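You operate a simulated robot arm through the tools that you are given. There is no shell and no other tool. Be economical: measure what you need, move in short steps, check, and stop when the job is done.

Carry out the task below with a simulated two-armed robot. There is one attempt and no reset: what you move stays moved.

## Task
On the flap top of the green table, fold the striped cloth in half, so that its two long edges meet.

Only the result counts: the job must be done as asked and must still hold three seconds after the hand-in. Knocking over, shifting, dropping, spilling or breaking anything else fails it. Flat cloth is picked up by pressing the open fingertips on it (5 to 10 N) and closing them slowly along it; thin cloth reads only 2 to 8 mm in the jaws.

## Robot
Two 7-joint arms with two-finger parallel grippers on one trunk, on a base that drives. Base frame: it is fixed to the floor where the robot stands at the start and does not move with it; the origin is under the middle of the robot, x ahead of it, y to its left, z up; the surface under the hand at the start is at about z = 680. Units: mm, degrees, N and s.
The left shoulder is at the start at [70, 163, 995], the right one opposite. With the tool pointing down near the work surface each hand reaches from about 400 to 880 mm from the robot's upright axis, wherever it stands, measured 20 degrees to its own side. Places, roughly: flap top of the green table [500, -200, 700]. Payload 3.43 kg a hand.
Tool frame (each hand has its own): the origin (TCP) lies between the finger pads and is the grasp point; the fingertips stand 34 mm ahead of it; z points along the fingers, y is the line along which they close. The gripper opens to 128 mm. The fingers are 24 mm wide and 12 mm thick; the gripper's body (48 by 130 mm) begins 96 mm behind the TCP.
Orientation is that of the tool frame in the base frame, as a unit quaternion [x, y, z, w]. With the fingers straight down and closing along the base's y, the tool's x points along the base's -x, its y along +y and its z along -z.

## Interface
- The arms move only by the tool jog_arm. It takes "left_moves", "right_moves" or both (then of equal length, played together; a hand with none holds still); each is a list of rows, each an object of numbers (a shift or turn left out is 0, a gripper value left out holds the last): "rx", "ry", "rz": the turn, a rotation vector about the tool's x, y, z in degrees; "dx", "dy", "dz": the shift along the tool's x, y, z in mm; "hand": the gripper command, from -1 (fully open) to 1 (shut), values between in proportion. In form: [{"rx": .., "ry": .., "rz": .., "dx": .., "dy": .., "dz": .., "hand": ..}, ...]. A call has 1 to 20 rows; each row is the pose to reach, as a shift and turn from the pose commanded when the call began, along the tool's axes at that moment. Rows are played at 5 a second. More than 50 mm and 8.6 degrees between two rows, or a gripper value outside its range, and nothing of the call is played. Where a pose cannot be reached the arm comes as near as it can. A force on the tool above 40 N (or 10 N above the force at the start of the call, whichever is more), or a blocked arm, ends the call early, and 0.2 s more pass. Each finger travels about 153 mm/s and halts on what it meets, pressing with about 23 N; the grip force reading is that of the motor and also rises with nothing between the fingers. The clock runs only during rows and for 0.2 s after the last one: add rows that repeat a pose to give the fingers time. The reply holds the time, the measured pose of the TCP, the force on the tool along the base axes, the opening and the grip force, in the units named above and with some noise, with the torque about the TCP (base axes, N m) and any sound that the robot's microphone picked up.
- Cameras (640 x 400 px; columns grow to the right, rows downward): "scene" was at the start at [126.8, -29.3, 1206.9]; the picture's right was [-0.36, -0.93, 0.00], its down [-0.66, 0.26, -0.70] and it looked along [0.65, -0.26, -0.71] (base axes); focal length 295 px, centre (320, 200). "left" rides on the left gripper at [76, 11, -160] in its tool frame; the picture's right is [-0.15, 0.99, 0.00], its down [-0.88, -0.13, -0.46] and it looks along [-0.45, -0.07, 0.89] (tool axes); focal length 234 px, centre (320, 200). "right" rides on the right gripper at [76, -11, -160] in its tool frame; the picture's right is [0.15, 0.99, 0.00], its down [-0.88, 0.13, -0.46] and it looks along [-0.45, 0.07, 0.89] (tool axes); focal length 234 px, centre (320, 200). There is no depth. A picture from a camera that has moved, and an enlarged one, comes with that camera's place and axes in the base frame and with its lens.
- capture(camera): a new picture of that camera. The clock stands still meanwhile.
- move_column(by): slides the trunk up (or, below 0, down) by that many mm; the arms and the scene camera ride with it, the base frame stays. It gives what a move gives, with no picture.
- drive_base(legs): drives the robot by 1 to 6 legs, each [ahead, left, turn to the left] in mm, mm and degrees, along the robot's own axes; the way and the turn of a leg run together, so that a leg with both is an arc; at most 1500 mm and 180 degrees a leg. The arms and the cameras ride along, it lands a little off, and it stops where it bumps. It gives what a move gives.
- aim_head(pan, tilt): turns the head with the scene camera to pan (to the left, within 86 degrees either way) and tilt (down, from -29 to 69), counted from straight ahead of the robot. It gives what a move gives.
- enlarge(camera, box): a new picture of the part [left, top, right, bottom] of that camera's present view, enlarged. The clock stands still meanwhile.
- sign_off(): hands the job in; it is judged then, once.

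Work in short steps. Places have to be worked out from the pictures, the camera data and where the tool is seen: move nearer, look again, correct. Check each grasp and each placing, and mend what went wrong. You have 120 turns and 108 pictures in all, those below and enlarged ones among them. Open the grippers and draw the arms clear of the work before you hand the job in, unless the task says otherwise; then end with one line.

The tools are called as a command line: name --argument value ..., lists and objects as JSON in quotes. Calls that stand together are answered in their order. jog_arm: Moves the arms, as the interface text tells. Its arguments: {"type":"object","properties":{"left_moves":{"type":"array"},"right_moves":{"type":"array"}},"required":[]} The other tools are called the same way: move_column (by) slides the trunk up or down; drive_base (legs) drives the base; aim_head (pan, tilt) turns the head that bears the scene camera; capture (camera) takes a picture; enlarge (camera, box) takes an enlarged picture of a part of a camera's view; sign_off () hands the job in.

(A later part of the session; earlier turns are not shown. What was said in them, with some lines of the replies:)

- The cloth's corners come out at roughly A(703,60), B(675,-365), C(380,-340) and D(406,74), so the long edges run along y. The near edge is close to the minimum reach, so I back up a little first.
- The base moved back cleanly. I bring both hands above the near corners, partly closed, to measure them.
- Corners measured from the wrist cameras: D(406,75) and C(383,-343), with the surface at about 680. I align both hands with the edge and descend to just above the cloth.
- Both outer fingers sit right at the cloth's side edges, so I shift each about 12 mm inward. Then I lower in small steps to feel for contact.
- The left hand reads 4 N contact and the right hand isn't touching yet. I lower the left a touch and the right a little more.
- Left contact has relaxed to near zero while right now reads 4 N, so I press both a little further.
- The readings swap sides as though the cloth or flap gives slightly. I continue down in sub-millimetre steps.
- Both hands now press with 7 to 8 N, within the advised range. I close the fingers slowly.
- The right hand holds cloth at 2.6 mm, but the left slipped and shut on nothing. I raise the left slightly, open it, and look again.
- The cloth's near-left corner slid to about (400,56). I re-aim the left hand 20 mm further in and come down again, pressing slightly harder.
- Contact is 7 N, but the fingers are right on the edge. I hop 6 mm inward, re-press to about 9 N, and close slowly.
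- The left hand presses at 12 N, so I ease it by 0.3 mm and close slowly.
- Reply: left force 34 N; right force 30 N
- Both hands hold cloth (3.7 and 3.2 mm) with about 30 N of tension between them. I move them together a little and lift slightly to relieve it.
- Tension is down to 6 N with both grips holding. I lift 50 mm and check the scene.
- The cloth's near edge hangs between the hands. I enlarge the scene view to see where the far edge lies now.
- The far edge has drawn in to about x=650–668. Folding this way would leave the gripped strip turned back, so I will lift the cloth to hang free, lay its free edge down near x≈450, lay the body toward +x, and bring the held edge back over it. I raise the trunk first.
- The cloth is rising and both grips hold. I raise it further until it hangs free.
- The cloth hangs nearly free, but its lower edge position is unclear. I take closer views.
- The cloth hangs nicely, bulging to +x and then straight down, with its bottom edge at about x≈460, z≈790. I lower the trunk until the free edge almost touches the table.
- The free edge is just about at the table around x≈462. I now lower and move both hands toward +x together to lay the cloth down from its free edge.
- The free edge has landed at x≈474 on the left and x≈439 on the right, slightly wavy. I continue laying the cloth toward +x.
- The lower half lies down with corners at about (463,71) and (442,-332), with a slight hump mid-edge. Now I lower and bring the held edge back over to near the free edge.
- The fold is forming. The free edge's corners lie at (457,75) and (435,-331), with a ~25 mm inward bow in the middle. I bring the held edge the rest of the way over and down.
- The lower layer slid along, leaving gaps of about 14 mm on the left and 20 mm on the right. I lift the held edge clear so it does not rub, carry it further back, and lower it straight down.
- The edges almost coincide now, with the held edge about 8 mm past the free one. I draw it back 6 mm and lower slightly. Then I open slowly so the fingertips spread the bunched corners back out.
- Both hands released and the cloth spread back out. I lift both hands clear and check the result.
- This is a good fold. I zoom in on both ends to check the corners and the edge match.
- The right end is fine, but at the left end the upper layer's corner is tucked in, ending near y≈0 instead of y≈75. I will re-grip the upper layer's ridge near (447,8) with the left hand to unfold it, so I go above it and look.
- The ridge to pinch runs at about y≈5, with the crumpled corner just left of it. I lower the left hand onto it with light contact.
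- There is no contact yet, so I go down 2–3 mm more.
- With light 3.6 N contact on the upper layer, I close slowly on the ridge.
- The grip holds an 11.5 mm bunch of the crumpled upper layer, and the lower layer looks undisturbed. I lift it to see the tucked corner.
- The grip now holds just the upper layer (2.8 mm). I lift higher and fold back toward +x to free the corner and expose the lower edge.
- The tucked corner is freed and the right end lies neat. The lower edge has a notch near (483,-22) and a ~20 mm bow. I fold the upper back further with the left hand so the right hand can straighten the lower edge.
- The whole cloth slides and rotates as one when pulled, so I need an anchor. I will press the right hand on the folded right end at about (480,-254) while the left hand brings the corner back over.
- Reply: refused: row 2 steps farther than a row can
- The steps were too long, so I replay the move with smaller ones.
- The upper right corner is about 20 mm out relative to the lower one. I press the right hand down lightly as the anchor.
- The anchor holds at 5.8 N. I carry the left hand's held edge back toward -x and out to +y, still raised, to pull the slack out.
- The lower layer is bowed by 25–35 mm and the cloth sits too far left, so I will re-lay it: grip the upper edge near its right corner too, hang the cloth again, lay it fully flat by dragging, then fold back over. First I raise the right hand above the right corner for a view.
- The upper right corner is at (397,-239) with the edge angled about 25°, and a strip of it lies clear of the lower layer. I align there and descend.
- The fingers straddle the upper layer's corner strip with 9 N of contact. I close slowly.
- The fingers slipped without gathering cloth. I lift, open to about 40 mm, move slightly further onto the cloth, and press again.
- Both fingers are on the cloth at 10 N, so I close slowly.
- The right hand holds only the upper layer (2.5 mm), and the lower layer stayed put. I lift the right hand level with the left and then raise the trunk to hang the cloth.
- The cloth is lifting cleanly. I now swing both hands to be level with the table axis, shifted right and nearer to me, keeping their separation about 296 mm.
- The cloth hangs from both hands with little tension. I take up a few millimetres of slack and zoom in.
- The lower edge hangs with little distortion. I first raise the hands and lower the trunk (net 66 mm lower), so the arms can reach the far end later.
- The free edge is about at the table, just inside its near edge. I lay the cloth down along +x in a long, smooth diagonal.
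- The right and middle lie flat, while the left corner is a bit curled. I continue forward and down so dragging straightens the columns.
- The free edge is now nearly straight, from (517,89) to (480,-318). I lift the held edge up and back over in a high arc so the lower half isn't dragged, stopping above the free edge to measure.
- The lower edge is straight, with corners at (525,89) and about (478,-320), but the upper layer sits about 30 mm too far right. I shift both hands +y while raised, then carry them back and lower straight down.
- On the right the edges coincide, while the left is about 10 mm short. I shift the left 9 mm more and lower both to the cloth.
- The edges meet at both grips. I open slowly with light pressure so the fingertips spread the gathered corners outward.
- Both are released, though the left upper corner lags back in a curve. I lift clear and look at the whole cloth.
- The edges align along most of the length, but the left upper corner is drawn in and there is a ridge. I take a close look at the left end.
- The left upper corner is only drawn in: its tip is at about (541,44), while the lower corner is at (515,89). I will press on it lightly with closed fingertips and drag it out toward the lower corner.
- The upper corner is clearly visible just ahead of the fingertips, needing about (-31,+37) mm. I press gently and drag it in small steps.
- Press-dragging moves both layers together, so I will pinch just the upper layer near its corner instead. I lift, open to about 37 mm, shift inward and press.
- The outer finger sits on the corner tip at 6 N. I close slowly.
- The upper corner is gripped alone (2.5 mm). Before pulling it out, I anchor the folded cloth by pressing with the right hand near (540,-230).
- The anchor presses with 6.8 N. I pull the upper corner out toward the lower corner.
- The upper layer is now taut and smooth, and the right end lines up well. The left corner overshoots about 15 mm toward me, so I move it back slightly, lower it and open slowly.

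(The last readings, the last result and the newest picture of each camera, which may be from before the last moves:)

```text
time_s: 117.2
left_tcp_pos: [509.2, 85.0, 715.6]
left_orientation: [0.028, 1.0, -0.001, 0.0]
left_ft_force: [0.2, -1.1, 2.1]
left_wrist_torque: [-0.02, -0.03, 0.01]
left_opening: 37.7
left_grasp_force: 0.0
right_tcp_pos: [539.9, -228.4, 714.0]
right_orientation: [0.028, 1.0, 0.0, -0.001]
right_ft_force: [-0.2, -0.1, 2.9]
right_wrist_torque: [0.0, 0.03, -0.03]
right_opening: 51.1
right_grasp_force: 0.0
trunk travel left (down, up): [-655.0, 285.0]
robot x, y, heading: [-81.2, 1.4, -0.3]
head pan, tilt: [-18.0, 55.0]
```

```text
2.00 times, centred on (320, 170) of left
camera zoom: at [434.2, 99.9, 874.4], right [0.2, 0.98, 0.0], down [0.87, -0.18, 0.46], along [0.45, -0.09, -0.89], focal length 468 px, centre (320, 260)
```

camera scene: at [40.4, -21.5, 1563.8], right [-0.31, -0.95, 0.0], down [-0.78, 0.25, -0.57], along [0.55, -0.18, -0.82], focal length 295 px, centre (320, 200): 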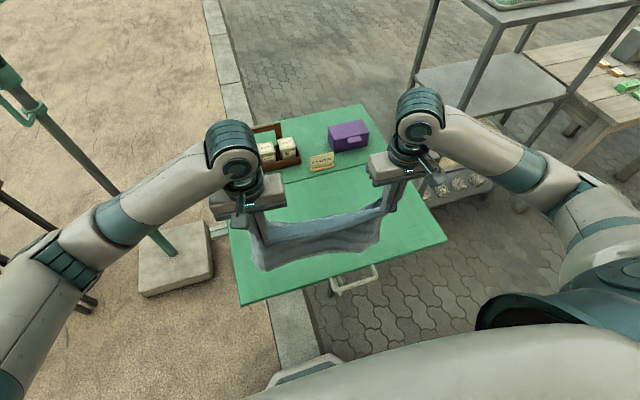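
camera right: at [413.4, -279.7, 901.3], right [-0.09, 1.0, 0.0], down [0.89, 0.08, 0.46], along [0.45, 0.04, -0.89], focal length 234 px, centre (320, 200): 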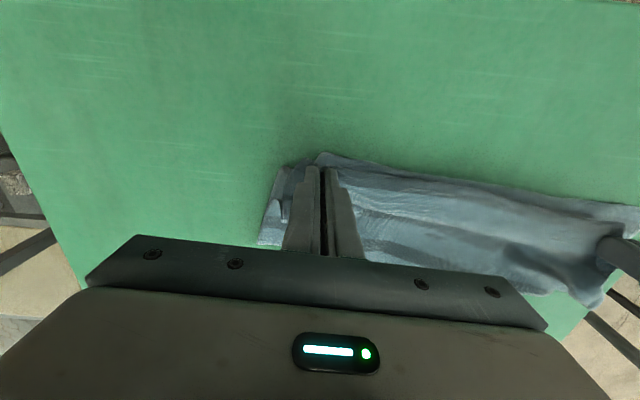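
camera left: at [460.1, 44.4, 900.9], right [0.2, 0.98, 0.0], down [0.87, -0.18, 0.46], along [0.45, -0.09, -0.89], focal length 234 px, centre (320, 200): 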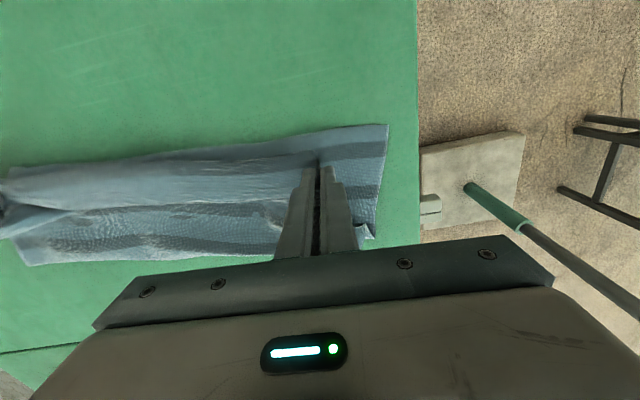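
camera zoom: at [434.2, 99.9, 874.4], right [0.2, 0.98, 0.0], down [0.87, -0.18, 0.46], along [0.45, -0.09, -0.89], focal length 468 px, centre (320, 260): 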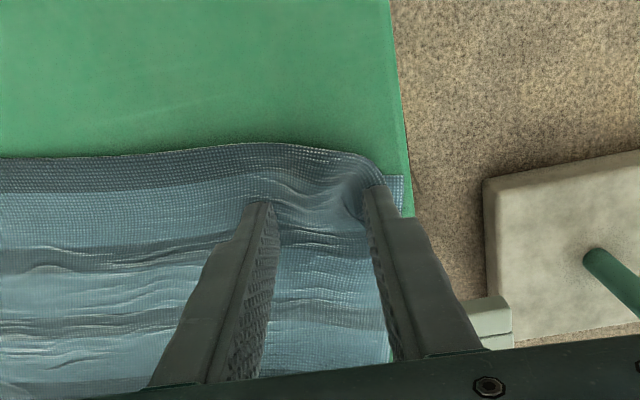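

The upper corner now sits almost on the lower one. I raise both hands and review everything.

jog_arm --left_moves '[{"dz": -15}, {"dz": -45}, {"dz": -90}, {"dz": -130, "dy": 20}, {"dz": -160, "dy": 50}, {"dz": -180, "dy": 80}, {"dz": -180, "dy": 80}]' --right_moves '[{"dz": -15}, {"dz": -45}, {"dz": -90}, {"dz": -130, "dy": -20}, {"dz": -160, "dy": -55}, {"dz": -180, "dy": -95}, {"dz": -180, "dy": -120}]'

enlarge --camera "scene" --box '[200, 130, 420, 260]'

enlarge --camera "left" --box '[40, 80, 340, 260]'

enlarge --camera "right" --box '[320, 80, 620, 260]'

```text
time_s: 118.8
left_tcp_pos: [514.5, 162.5, 895.6]
left_orientation: [0.028, 1.0, 0.001, 0.0]
left_ft_force: [-0.6, -0.6, -0.3]
left_wrist_torque: [0.0, 0.01, 0.07]
left_opening: 38.5
left_grasp_force: 0.0
right_tcp_pos: [530.7, -350.8, 894.6]
right_orientation: [0.027, 1.0, 0.0, 0.0]
right_ft_force: [0.4, -0.8, 1.2]
right_wrist_torque: [0.0, -0.01, -0.03]
right_opening: 51.3
right_grasp_force: 0.0
trunk travel left (down, up): [-655.0, 285.0]
robot x, y, heading: [-78.1, 0.9, 0.1]
head pan, tilt: [-18.0, 55.0]
```

```text
2.91 times, centred on (310, 195) of scene
camera zoom: at [40.1, -23.1, 1373.8], right [-0.31, -0.95, 0.0], down [-0.78, 0.25, -0.57], along [0.55, -0.18, -0.82], focal length 858 px, centre (349, 214)
```

zoom: 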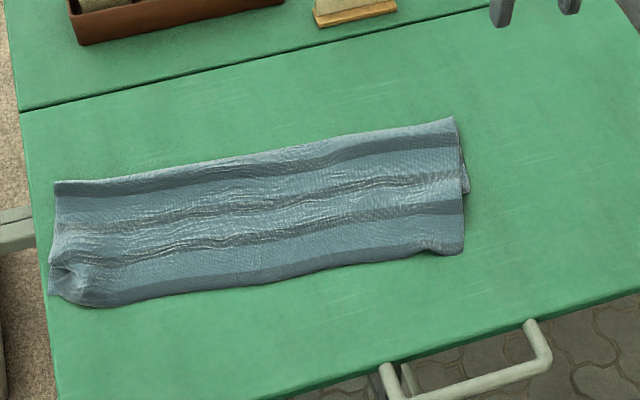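

```text
2.13 times, centred on (190, 170) of left
camera zoom: at [439.7, 178.2, 1054.4], right [0.2, 0.98, 0.0], down [0.87, -0.18, 0.45], along [0.45, -0.09, -0.89], focal length 500 px, centre (597, 264)
```

zoom: 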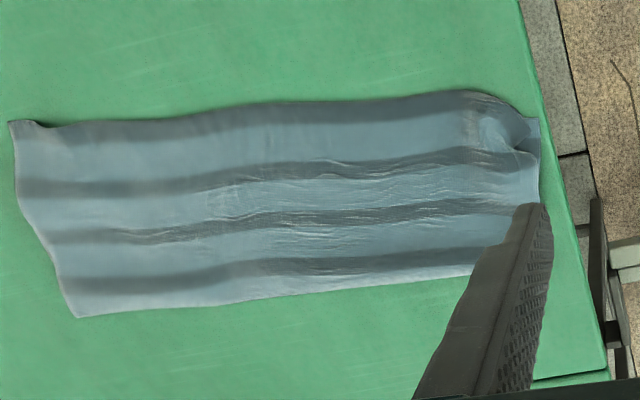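

```text
2.13 times, centred on (470, 170) of right
camera zoom: at [455.6, -357.1, 1054.3], right [-0.09, 1.0, 0.0], down [0.89, 0.08, 0.46], along [0.45, 0.04, -0.89], focal length 500 px, centre (0, 264)
```

zoom: 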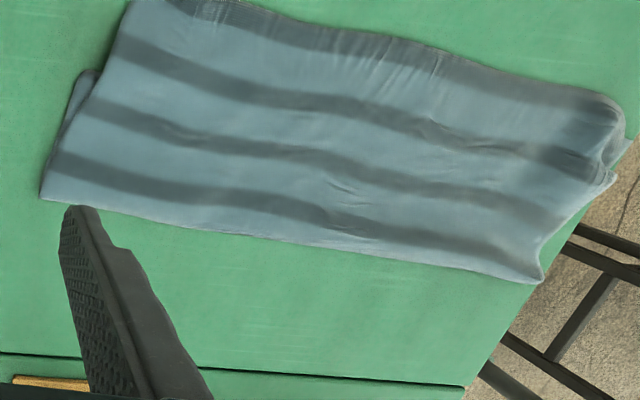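

The fold looks clean overall. I zoom in on the front edge at both ends to judge the remaining mismatch.

enlarge --camera "scene" --box '[210, 190, 290, 245]'

enlarge --camera "scene" --box '[300, 165, 380, 220]'

```text
7.27 times, centred on (250, 218) of scene
camera zoom: at [40.1, -23.1, 1373.8], right [-0.31, -0.95, 0.0], down [-0.78, 0.25, -0.57], along [0.55, -0.18, -0.82], focal length 2145 px, centre (829, 73)
```

zoom: 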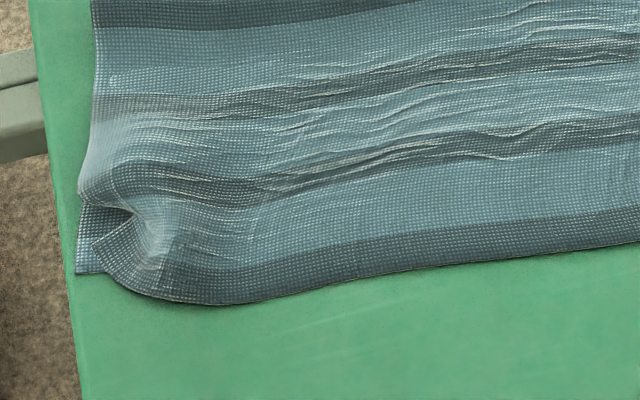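

```text
7.27 times, centred on (340, 192) of scene
camera zoom: at [40.1, -23.1, 1373.8], right [-0.31, -0.95, 0.0], down [-0.78, 0.25, -0.57], along [0.55, -0.18, -0.82], focal length 2145 px, centre (174, 254)
```

zoom: 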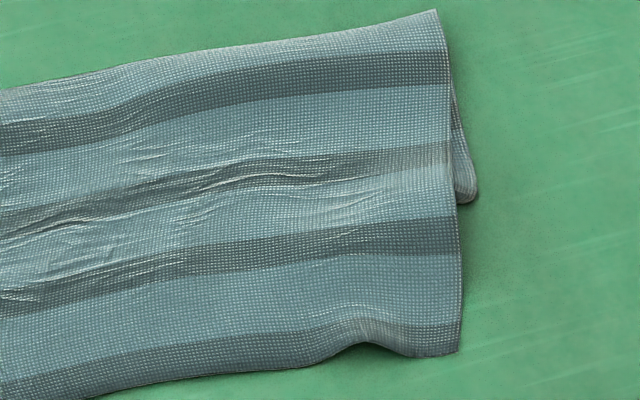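

The left end is close. At the right end, a lower-layer lobe shows at about (491,-297), well back from the upper corner at (424,-263), so the lower right corner may be curled under. I pinch the upper layer's ridge near (443,-231) with the right hand to lift and look.

jog_arm --right_moves '[{"dx": 30, "dy": 36, "hand": 0.38}, {"dx": 60, "dy": 72, "dz": 10}, {"dx": 85, "dy": 100, "dz": 30}, {"dx": 95, "dy": 115, "dz": 65}, {"dx": 95, "dy": 115, "dz": 110}, {"dx": 95, "dy": 115, "dz": 150}, {"dx": 95, "dy": 115, "dz": 170}, {"dx": 95, "dy": 115, "dz": 177}, {"dx": 95, "dy": 115, "dz": 179}, {"dx": 95, "dy": 115, "dz": 179}]'

capture --camera "right"

```text
time_s: 121.0
left_tcp_pos: [513.5, 163.1, 896.4]
left_orientation: [0.028, 1.0, -0.001, 0.0]
left_ft_force: [-0.1, 0.5, -0.1]
left_wrist_torque: [-0.02, 0.01, -0.01]
left_opening: 38.5
left_grasp_force: 0.0
right_tcp_pos: [444.9, -228.8, 716.0]
right_orientation: [0.028, 1.0, 0.0, 0.0]
right_ft_force: [1.0, -0.8, 4.1]
right_wrist_torque: [-0.08, -0.04, 0.01]
right_opening: 39.9
right_grasp_force: 0.2
trunk travel left (down, up): [-655.0, 285.0]
robot x, y, heading: [-79.5, 1.8, -0.2]
head pan, tilt: [-18.0, 55.0]
```

```text
15 pictures are left
camera right: at [369.9, -235.0, 875.5], right [-0.09, 1.0, 0.0], down [0.89, 0.08, 0.46], along [0.45, 0.04, -0.89], focal length 234 px, centre (320, 200)
```

right: 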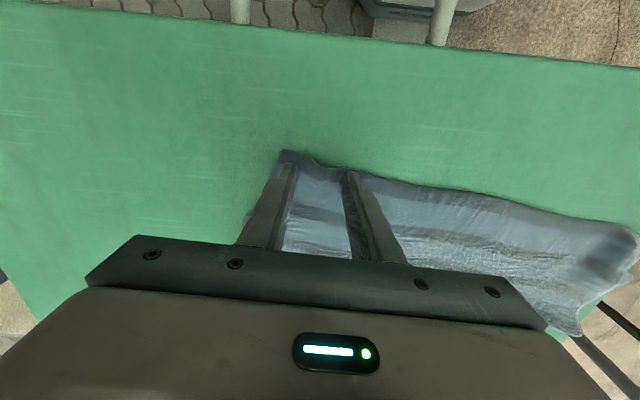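

There is 4 N of contact with the ridge between the fingers. I press slightly more, close slowly, and lift.

jog_arm --right_moves '[{"dz": 1}, {"dz": 1.5, "hand": 0.42}, {"dz": 1.5, "hand": 0.46}, {"dz": 1.5, "hand": 0.5}, {"dz": 1.5, "hand": 0.55}, {"dz": 1.5, "hand": 0.6}, {"dz": 1.5, "hand": 0.65}, {"dz": 1.5, "hand": 0.7}, {"dz": 1.5, "hand": 0.75}, {"dz": 1.5, "hand": 0.8}, {"dz": 1.5, "hand": 0.85}, {"dz": 1.5, "hand": 0.9}, {"dz": 1.5, "hand": 0.95}, {"dz": 1.5, "hand": 1}, {"dz": 1.5, "hand": 1}, {"dz": 1.5, "hand": 1}, {"dz": -5, "hand": 1}, {"dz": -12, "hand": 1}]'

```text
time_s: 124.8
left_tcp_pos: [514.2, 163.2, 896.2]
left_orientation: [0.028, 1.0, -0.001, 0.0]
left_ft_force: [0.8, 0.0, -1.7]
left_wrist_torque: [-0.01, -0.03, 0.0]
left_opening: 38.4
left_grasp_force: 0.1
right_tcp_pos: [444.5, -229.4, 727.4]
right_orientation: [0.027, 1.0, -0.001, 0.0]
right_ft_force: [0.0, 0.5, 0.5]
right_wrist_torque: [0.0, -0.02, 0.06]
right_opening: 2.4
right_grasp_force: 22.9
trunk travel left (down, up): [-655.0, 285.0]
robot x, y, heading: [-80.3, 1.6, -0.0]
head pan, tilt: [-18.0, 55.0]
```

It is gripped at 2.4 mm. I lift it and fold back a bit to see the lower right corner.

jog_arm --right_moves '[{"dz": -12, "dx": -2}, {"dz": -26, "dx": -8}, {"dz": -40, "dx": -18}, {"dz": -54, "dx": -30}, {"dz": -66, "dx": -44}, {"dz": -74, "dx": -58}, {"dz": -74, "dx": -58}]'

enlarge --camera "scene" --box '[220, 130, 420, 255]'

```text
time_s: 126.4
left_tcp_pos: [515.7, 163.3, 895.1]
left_orientation: [0.028, 1.0, 0.0, -0.001]
left_ft_force: [-0.7, 0.3, -0.4]
left_wrist_torque: [0.0, 0.0, -0.01]
left_opening: 38.3
left_grasp_force: 0.0
right_tcp_pos: [503.0, -231.4, 803.9]
right_orientation: [0.028, 1.0, 0.001, 0.0]
right_ft_force: [0.3, -0.2, -0.4]
right_wrist_torque: [-0.05, -0.02, 0.04]
right_opening: 2.2
right_grasp_force: 23.2
trunk travel left (down, up): [-655.0, 285.0]
robot x, y, heading: [-83.4, -2.4, 0.0]
head pan, tilt: [-18.0, 55.0]
```

```text
3.20 times, centred on (320, 192) of scene
camera zoom: at [39.7, -22.0, 1373.9], right [-0.31, -0.95, 0.0], down [-0.78, 0.25, -0.57], along [0.55, -0.18, -0.82], focal length 944 px, centre (320, 224)
```

zoom: 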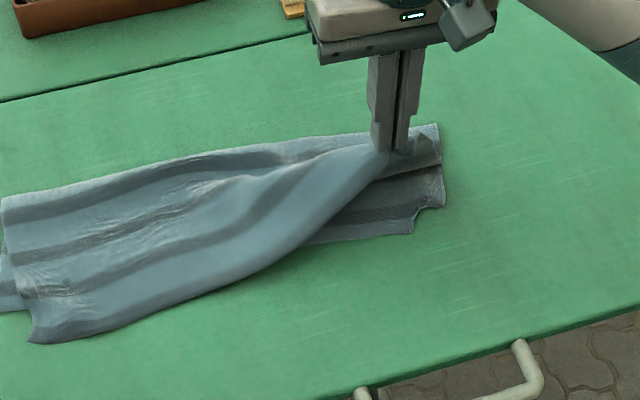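

The lower edge on the right lies at about x≈474, so the upper was overshooting by ~40 mm there. I bring the right upper edge down so it lands on the lower edge and release it gently.

jog_arm --right_moves '[{"dz": 10, "dx": 2, "dy": -4}, {"dz": 22, "dx": 5, "dy": -8}, {"dz": 34, "dx": 8, "dy": -10}, {"dz": 46, "dx": 10, "dy": -10}, {"dz": 58, "dx": 11, "dy": -10}, {"dz": 70, "dx": 11, "dy": -10}, {"dz": 80, "dx": 11, "dy": -10}, {"dz": 85, "dx": 11, "dy": -10}, {"dz": 85, "dx": 11, "dy": -10}]'

enlarge --camera "right" --box '[200, 90, 460, 250]'

```text
time_s: 128.4
left_tcp_pos: [514.4, 162.6, 895.6]
left_orientation: [0.028, 1.0, 0.0, 0.0]
left_ft_force: [0.0, 0.1, -0.2]
left_wrist_torque: [-0.04, -0.04, -0.02]
left_opening: 38.0
left_grasp_force: 0.1
right_tcp_pos: [489.8, -240.9, 717.7]
right_orientation: [0.028, 1.0, -0.001, 0.001]
right_ft_force: [-0.1, -0.4, 5.5]
right_wrist_torque: [-0.06, -0.03, 0.02]
right_opening: 2.1
right_grasp_force: 23.3
trunk travel left (down, up): [-655.0, 285.0]
robot x, y, heading: [-81.9, 1.8, 0.1]
head pan, tilt: [-18.0, 55.0]
```

```text
2.46 times, centred on (330, 170) of right
camera zoom: at [414.8, -247.3, 876.7], right [-0.09, 1.0, 0.0], down [0.89, 0.08, 0.46], along [0.45, 0.04, -0.89], focal length 576 px, centre (295, 274)
```

zoom: 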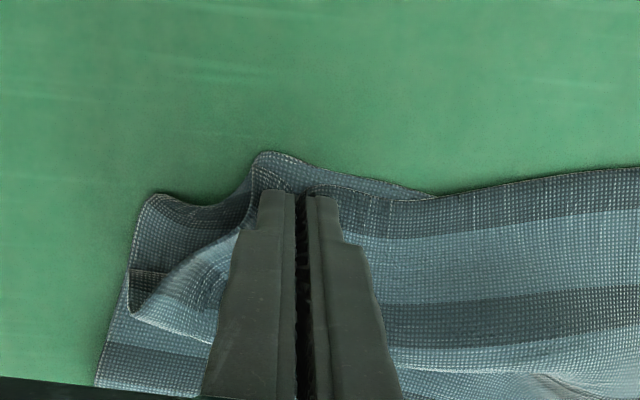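

The upper edge meets the lower within a few mm at the grip, but its outer corner is drawn back near (535,-300). I release, then will pull that corner out as I did on the left.

jog_arm --right_moves '[{"dz": 0, "hand": 0.94}, {"hand": 0.88}, {"hand": 0.82}, {"hand": 0.76}, {"hand": 0.7}, {"hand": 0.64}, {"hand": 0.58}, {"hand": 0.52}, {"hand": 0.46}, {"hand": 0.4}, {"dz": -10}, {"dz": -30}, {"dz": -50, "dx": 10, "dy": -20}, {"dz": -50, "dx": 10, "dy": -20}]'

enlarge --camera "right" --box '[200, 90, 500, 270]'

```text
time_s: 131.4
left_tcp_pos: [515.5, 162.6, 895.8]
left_orientation: [0.028, 1.0, 0.0, -0.001]
left_ft_force: [0.0, 0.5, -0.8]
left_wrist_torque: [0.01, -0.01, 0.04]
left_opening: 38.4
left_grasp_force: 0.0
right_tcp_pos: [480.5, -260.6, 765.8]
right_orientation: [0.028, 1.0, -0.001, 0.0]
right_ft_force: [0.2, 1.0, 0.0]
right_wrist_torque: [0.01, 0.02, 0.0]
right_opening: 38.3
right_grasp_force: 0.0
trunk travel left (down, up): [-655.0, 285.0]
robot x, y, heading: [-79.5, -0.4, -0.2]
head pan, tilt: [-18.0, 55.0]
```

```text
2.13 times, centred on (350, 180) of right
camera zoom: at [404.6, -266.9, 925.3], right [-0.09, 1.0, 0.0], down [0.89, 0.08, 0.46], along [0.45, 0.04, -0.89], focal length 500 px, centre (256, 243)
```

zoom: 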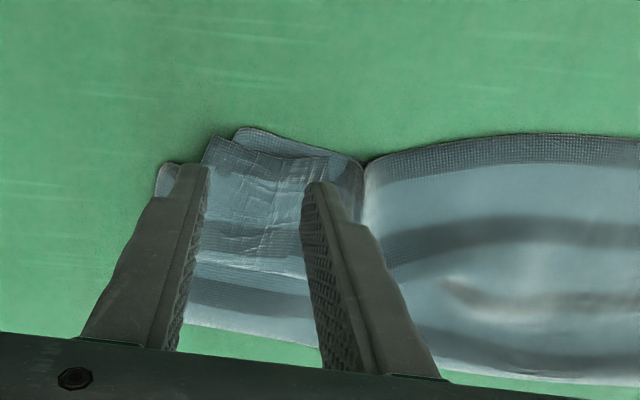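

On release the upper corner relaxed to about (470,-284), right over the lower edge. I move the right hand away and view the whole cloth.

jog_arm --right_moves '[{"dz": -40}, {"dz": -80, "dy": -20}, {"dz": -120, "dy": -50}, {"dz": -130, "dy": -90}, {"dz": -130, "dy": -120}, {"dz": -130, "dy": -120}]'

enlarge --camera "scene" --box '[210, 140, 390, 250]'

```text
time_s: 132.8
left_tcp_pos: [513.7, 162.4, 895.3]
left_orientation: [0.028, 1.0, 0.0, 0.0]
left_ft_force: [0.6, 0.0, -0.1]
left_wrist_torque: [-0.04, 0.0, 0.0]
left_opening: 38.6
left_grasp_force: 0.0
right_tcp_pos: [473.6, -382.0, 896.7]
right_orientation: [0.028, 1.0, 0.0, 0.0]
right_ft_force: [-0.2, 0.1, -0.4]
right_wrist_torque: [0.02, 0.0, -0.02]
right_opening: 38.0
right_grasp_force: 0.0
trunk travel left (down, up): [-655.0, 285.0]
robot x, y, heading: [-78.5, 1.9, 0.3]
head pan, tilt: [-18.0, 55.0]
```

```text
3.56 times, centred on (300, 195) of scene
camera zoom: at [40.3, -21.3, 1373.8], right [-0.31, -0.95, 0.0], down [-0.78, 0.25, -0.57], along [0.55, -0.18, -0.82], focal length 1049 px, centre (391, 218)
```

zoom: 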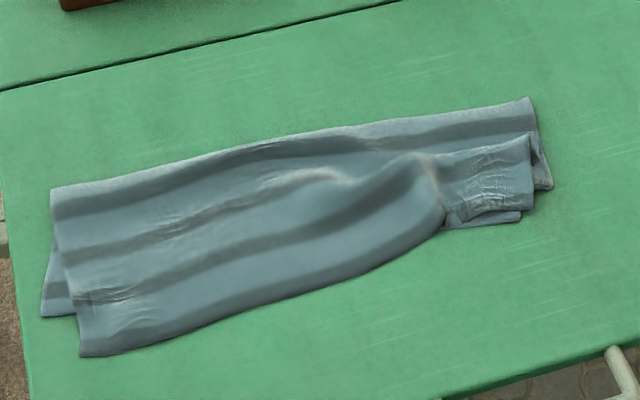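

The right end is matched, but the left upper corner (456,81) overshoots the lower corner (500,105), tapering off to the right. I anchor the right end with the right hand and lower the left hand onto the overhanging single-layer strip.

jog_arm --left_moves '[{"dx": 9, "dy": -30}, {"dx": 18, "dy": -60, "dz": 20}, {"dx": 28, "dy": -90, "dz": 40}, {"dx": 37, "dy": -119, "dz": 60}, {"dx": 37, "dy": -119, "dz": 100}, {"dx": 37, "dy": -119, "dz": 140}, {"dx": 37, "dy": -119, "dz": 165}, {"dx": 37, "dy": -119, "dz": 174}, {"dx": 37, "dy": -119, "dz": 178}, {"dx": 37, "dy": -119, "dz": 180}, {"dx": 37, "dy": -119, "dz": 180}]' --right_moves '[{"dx": -7, "dy": 33}, {"dx": -14, "dy": 66, "dz": 20}, {"dx": -21, "dy": 100, "dz": 40}, {"dx": -28, "dy": 134, "dz": 60}, {"dx": -28, "dy": 134, "dz": 100}, {"dx": -28, "dy": 134, "dz": 140}, {"dx": -28, "dy": 134, "dz": 165}, {"dx": -28, "dy": 134, "dz": 174}, {"dx": -28, "dy": 134, "dz": 179}, {"dx": -28, "dy": 134, "dz": 181}, {"dx": -28, "dy": 134, "dz": 181}]'

enlarge --camera "left" --box '[200, 90, 460, 250]'

```text
time_s: 135.2
left_tcp_pos: [468.3, 48.0, 715.3]
left_orientation: [0.027, 1.0, 0.001, 0.0]
left_ft_force: [0.1, 0.3, 0.8]
left_wrist_torque: [-0.04, 0.01, -0.01]
left_opening: 38.3
left_grasp_force: 0.0
right_tcp_pos: [509.6, -249.2, 715.5]
right_orientation: [0.028, 1.0, -0.001, 0.0]
right_ft_force: [-0.8, -0.4, 5.5]
right_wrist_torque: [-0.13, -0.02, -0.02]
right_opening: 38.5
right_grasp_force: 0.3
trunk travel left (down, up): [-655.0, 285.0]
robot x, y, heading: [-81.3, -1.4, 0.0]
head pan, tilt: [-18.0, 55.0]
```

```text
2.46 times, centred on (330, 170) of left
camera zoom: at [394.0, 63.0, 873.7], right [0.2, 0.98, 0.0], down [0.87, -0.18, 0.46], along [0.45, -0.09, -0.89], focal length 576 px, centre (295, 274)
```

zoom: 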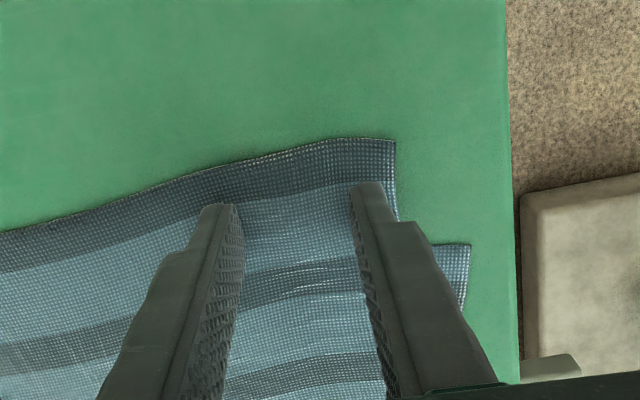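

The upper corner at (448,86) needs to move by about (+44,+22) to the lower corner. I press to contact and close slowly.

jog_arm --left_moves '[{"dz": 1.5}, {"dz": 2.7}, {"dz": 3}, {"dz": 3, "hand": 0.45}, {"dz": 3, "hand": 0.5}, {"dz": 3, "hand": 0.54}, {"dz": 3, "hand": 0.58}, {"dz": 3, "hand": 0.62}, {"dz": 3, "hand": 0.66}, {"dz": 3, "hand": 0.7}, {"dz": 3, "hand": 0.75}, {"dz": 3, "hand": 0.8}, {"dz": 3, "hand": 0.85}, {"dz": 3, "hand": 0.9}, {"dz": 3, "hand": 0.95}, {"dz": 3, "hand": 1}, {"dz": 3, "hand": 1}, {"dz": 3, "hand": 1}]'

```text
time_s: 139.0
left_tcp_pos: [469.4, 46.4, 714.0]
left_orientation: [0.028, 1.0, 0.001, 0.001]
left_ft_force: [-0.3, 1.6, 10.7]
left_wrist_torque: [0.11, -0.13, 0.03]
left_opening: 2.6
left_grasp_force: 23.0
right_tcp_pos: [510.0, -248.9, 715.8]
right_orientation: [0.027, 1.0, 0.0, 0.001]
right_ft_force: [-0.8, -0.5, 0.8]
right_wrist_torque: [-0.06, 0.0, -0.01]
right_opening: 38.6
right_grasp_force: 0.4
trunk travel left (down, up): [-655.0, 285.0]
robot x, y, heading: [-82.0, 1.7, 0.0]
head pan, tilt: [-18.0, 55.0]
```

It is gripped at 2.6 mm. I lift it, shift it back toward the lower corner, and lower it again, with the anchor pressed a bit more.

jog_arm --left_moves '[{"dz": -12}, {"dz": -26, "dx": -6, "dy": 4}, {"dz": -38, "dx": -14, "dy": 9}, {"dz": -44, "dx": -24, "dy": 15}, {"dz": -44, "dx": -34, "dy": 21}, {"dz": -40, "dx": -41, "dy": 26}, {"dz": -30, "dx": -41, "dy": 26}, {"dz": -18, "dx": -41, "dy": 26}, {"dz": -6, "dx": -41, "dy": 26}, {"dz": -1, "dx": -41, "dy": 26}, {"dz": -1, "dx": -41, "dy": 26}]' --right_moves '[{"dz": 1.5}, {"dz": 1.5}, {"dz": 1.5}, {"dz": 1.5}, {"dz": 1.5}, {"dz": 1.5}, {"dz": 1.5}, {"dz": 1.5}, {"dz": 1.5}, {"dz": 1.5}, {"dz": 1.5}]'

enlarge --camera "left" --box '[140, 90, 440, 270]'

```text
time_s: 141.4
left_tcp_pos: [511.6, 68.9, 715.6]
left_orientation: [0.029, 1.0, -0.001, 0.001]
left_ft_force: [0.5, -5.8, 5.4]
left_wrist_torque: [-0.18, 0.05, -0.16]
left_opening: 3.0
left_grasp_force: 22.9
right_tcp_pos: [508.0, -247.8, 715.0]
right_orientation: [0.028, 1.0, -0.001, 0.001]
right_ft_force: [2.0, 6.2, 8.9]
right_wrist_torque: [0.0, -0.08, 0.11]
right_opening: 35.7
right_grasp_force: 0.1
trunk travel left (down, up): [-655.0, 285.0]
robot x, y, heading: [-78.5, 1.2, 0.2]
head pan, tilt: [-18.0, 55.0]
```

```text
2.13 times, centred on (290, 180) of left
camera zoom: at [437.2, 86.1, 872.9], right [0.2, 0.98, 0.0], down [0.87, -0.18, 0.46], along [0.45, -0.09, -0.89], focal length 500 px, centre (384, 243)
```

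zoom: 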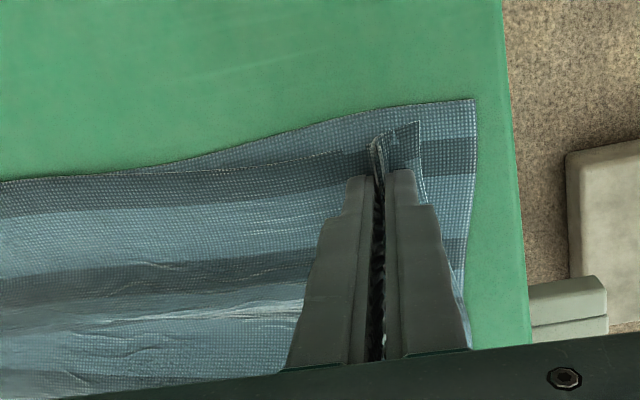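

The upper edge now lies about 12 mm behind the lower on the left. I nudge it 11 mm toward me, lower it, and open slowly.

jog_arm --left_moves '[{"dz": -6, "dx": 2}, {"dz": -10, "dx": 7}, {"dz": -8, "dx": 11}, {"dz": -3, "dx": 11}, {"dz": 0, "dx": 11}, {"dx": 11, "hand": 0.94}, {"dx": 11, "hand": 0.88}, {"dx": 11, "hand": 0.82}, {"dx": 11, "hand": 0.76}, {"dx": 11, "hand": 0.7}, {"dx": 11, "hand": 0.64}, {"dx": 11, "hand": 0.58}, {"dx": 11, "hand": 0.52}, {"dx": 11, "hand": 0.46}, {"dx": 11, "hand": 0.4}, {"dx": 11, "hand": 0.36}]'

jog_arm --left_moves '[{"dz": -15}, {"dz": -45}, {"dz": -90}, {"dz": -130, "dy": 20}, {"dz": -160, "dy": 50}, {"dz": -180, "dy": 80}, {"dz": -180, "dy": 80}]' --right_moves '[{"dz": -15}, {"dz": -45}, {"dz": -90}, {"dz": -130, "dy": -20}, {"dz": -160, "dy": -55}, {"dz": -180, "dy": -95}, {"dz": -180, "dy": -120}]'

enlarge --camera "scene" --box '[210, 140, 390, 250]'

```text
time_s: 144.8
left_tcp_pos: [502.0, 70.6, 713.6]
left_orientation: [0.028, 1.0, 0.001, 0.001]
left_ft_force: [-0.7, 0.5, 9.1]
left_wrist_torque: [0.02, -0.04, -0.01]
left_opening: 38.3
left_grasp_force: 0.1
right_tcp_pos: [507.9, -247.6, 714.1]
right_orientation: [0.028, 1.0, 0.0, 0.0]
right_ft_force: [1.0, 2.5, 7.5]
right_wrist_torque: [-0.13, -0.04, 0.02]
right_opening: 36.8
right_grasp_force: 0.1
trunk travel left (down, up): [-655.0, 285.0]
robot x, y, heading: [-80.6, 2.8, -0.0]
head pan, tilt: [-18.0, 55.0]
```

```text
time_s: 146.4
left_tcp_pos: [507.1, 150.1, 893.3]
left_orientation: [0.028, 1.0, 0.0, 0.0]
left_ft_force: [0.5, 0.7, -0.4]
left_wrist_torque: [0.02, -0.01, -0.01]
left_opening: 40.9
left_grasp_force: 0.1
right_tcp_pos: [501.7, -367.5, 893.7]
right_orientation: [0.027, 1.0, 0.0, 0.0]
right_ft_force: [0.2, 0.2, -0.6]
right_wrist_torque: [0.01, -0.01, 0.03]
right_opening: 38.3
right_grasp_force: 0.1
trunk travel left (down, up): [-655.0, 285.0]
robot x, y, heading: [-83.1, -2.2, 0.4]
head pan, tilt: [-18.0, 55.0]
```

```text
3.56 times, centred on (300, 195) of scene
camera zoom: at [39.9, -23.1, 1373.8], right [-0.31, -0.95, 0.0], down [-0.78, 0.25, -0.57], along [0.55, -0.18, -0.82], focal length 1049 px, centre (391, 218)
```

zoom: 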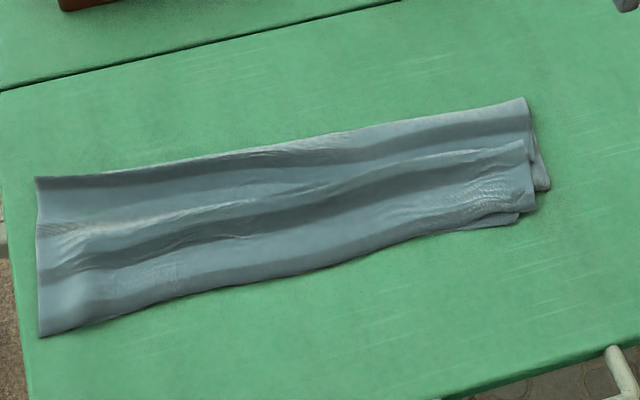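

The folded cloth is now neat with the edges practically together. I take one close look at each end to confirm.

enlarge --camera "left" --box '[40, 90, 340, 260]'

enlarge --camera "right" --box '[320, 80, 620, 260]'

capture --camera "scene"

```text
2.13 times, centred on (190, 175) of left
camera zoom: at [432.4, 167.6, 1051.9], right [0.2, 0.98, 0.0], down [0.87, -0.18, 0.46], along [0.45, -0.09, -0.89], focal length 500 px, centre (597, 253)
```

zoom: 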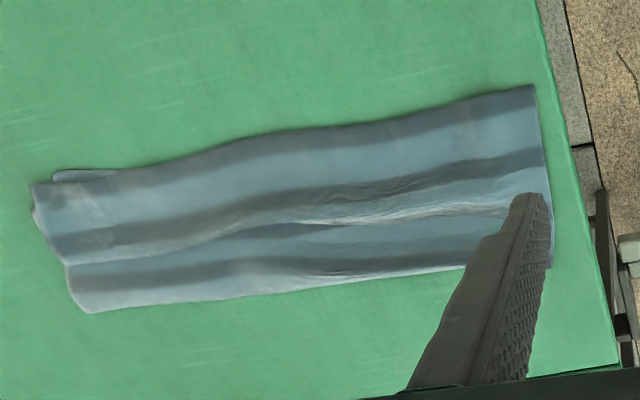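

```text
2.13 times, centred on (470, 170) of right
camera zoom: at [425.5, -374.9, 1053.3], right [-0.09, 1.0, 0.0], down [0.89, 0.08, 0.46], along [0.45, 0.04, -0.89], focal length 500 px, centre (0, 264)
```

zoom: 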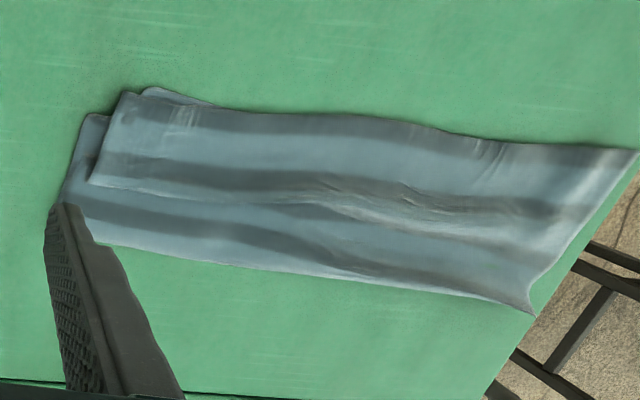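

```text
5 pictures are left
camera scene: at [39.9, -23.1, 1373.8], right [-0.31, -0.95, 0.0], down [-0.78, 0.25, -0.57], along [0.55, -0.18, -0.82], focal length 295 px, centre (320, 200)
```

scene: 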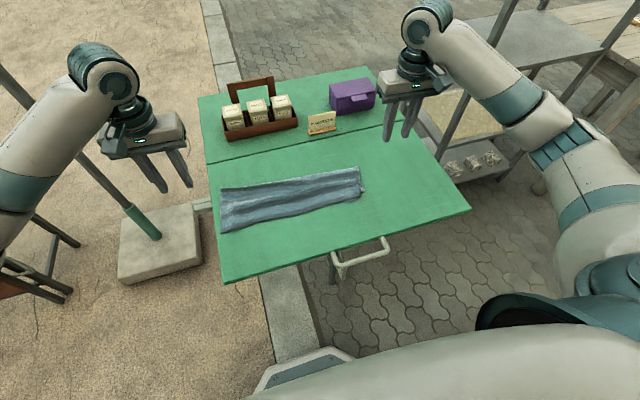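

Both long edges now meet, with only a small lower-corner offset at the right, and the other items are where they were. I open the grippers fully and draw the hands a little higher.

jog_arm --left_moves '[{"dz": -20, "hand": 0}, {"dz": -40, "dy": 20, "hand": -0.5}, {"dz": -60, "dy": 30, "hand": -1}, {"dz": -60, "dy": 30, "hand": -1}, {"dz": -60, "dy": 30, "hand": -1}]' --right_moves '[{"dz": -20, "hand": 0}, {"dz": -40, "dy": -20, "hand": -0.5}, {"dz": -60, "dy": -30, "hand": -1}, {"dz": -60, "dy": -30, "hand": -1}, {"dz": -60, "dy": -30, "hand": -1}]'

```text
time_s: 147.6
left_tcp_pos: [507.5, 180.1, 953.8]
left_orientation: [0.029, 1.0, 0.001, 0.0]
left_ft_force: [-1.0, -0.3, 0.8]
left_wrist_torque: [0.01, 0.0, 0.01]
left_opening: 128.0
left_grasp_force: 0.0
right_tcp_pos: [500.7, -399.2, 954.2]
right_orientation: [0.027, 1.0, -0.001, 0.0]
right_ft_force: [0.1, -0.1, -0.3]
right_wrist_torque: [0.01, -0.03, -0.01]
right_opening: 128.0
right_grasp_force: 0.0
trunk travel left (down, up): [-655.0, 285.0]
robot x, y, heading: [-80.6, 1.3, -0.1]
head pan, tilt: [-18.0, 55.0]
```

Both hands are open and clear of the cloth, so I hand the job in.

sign_off

```text
The job is handed in.
```

I folded the striped cloth in half on the flap top with its two long edges meeting to within about 10 mm by my estimate. At the right end the lower corner sticks out about 20 mm, and a low ridge runs along the top layer.
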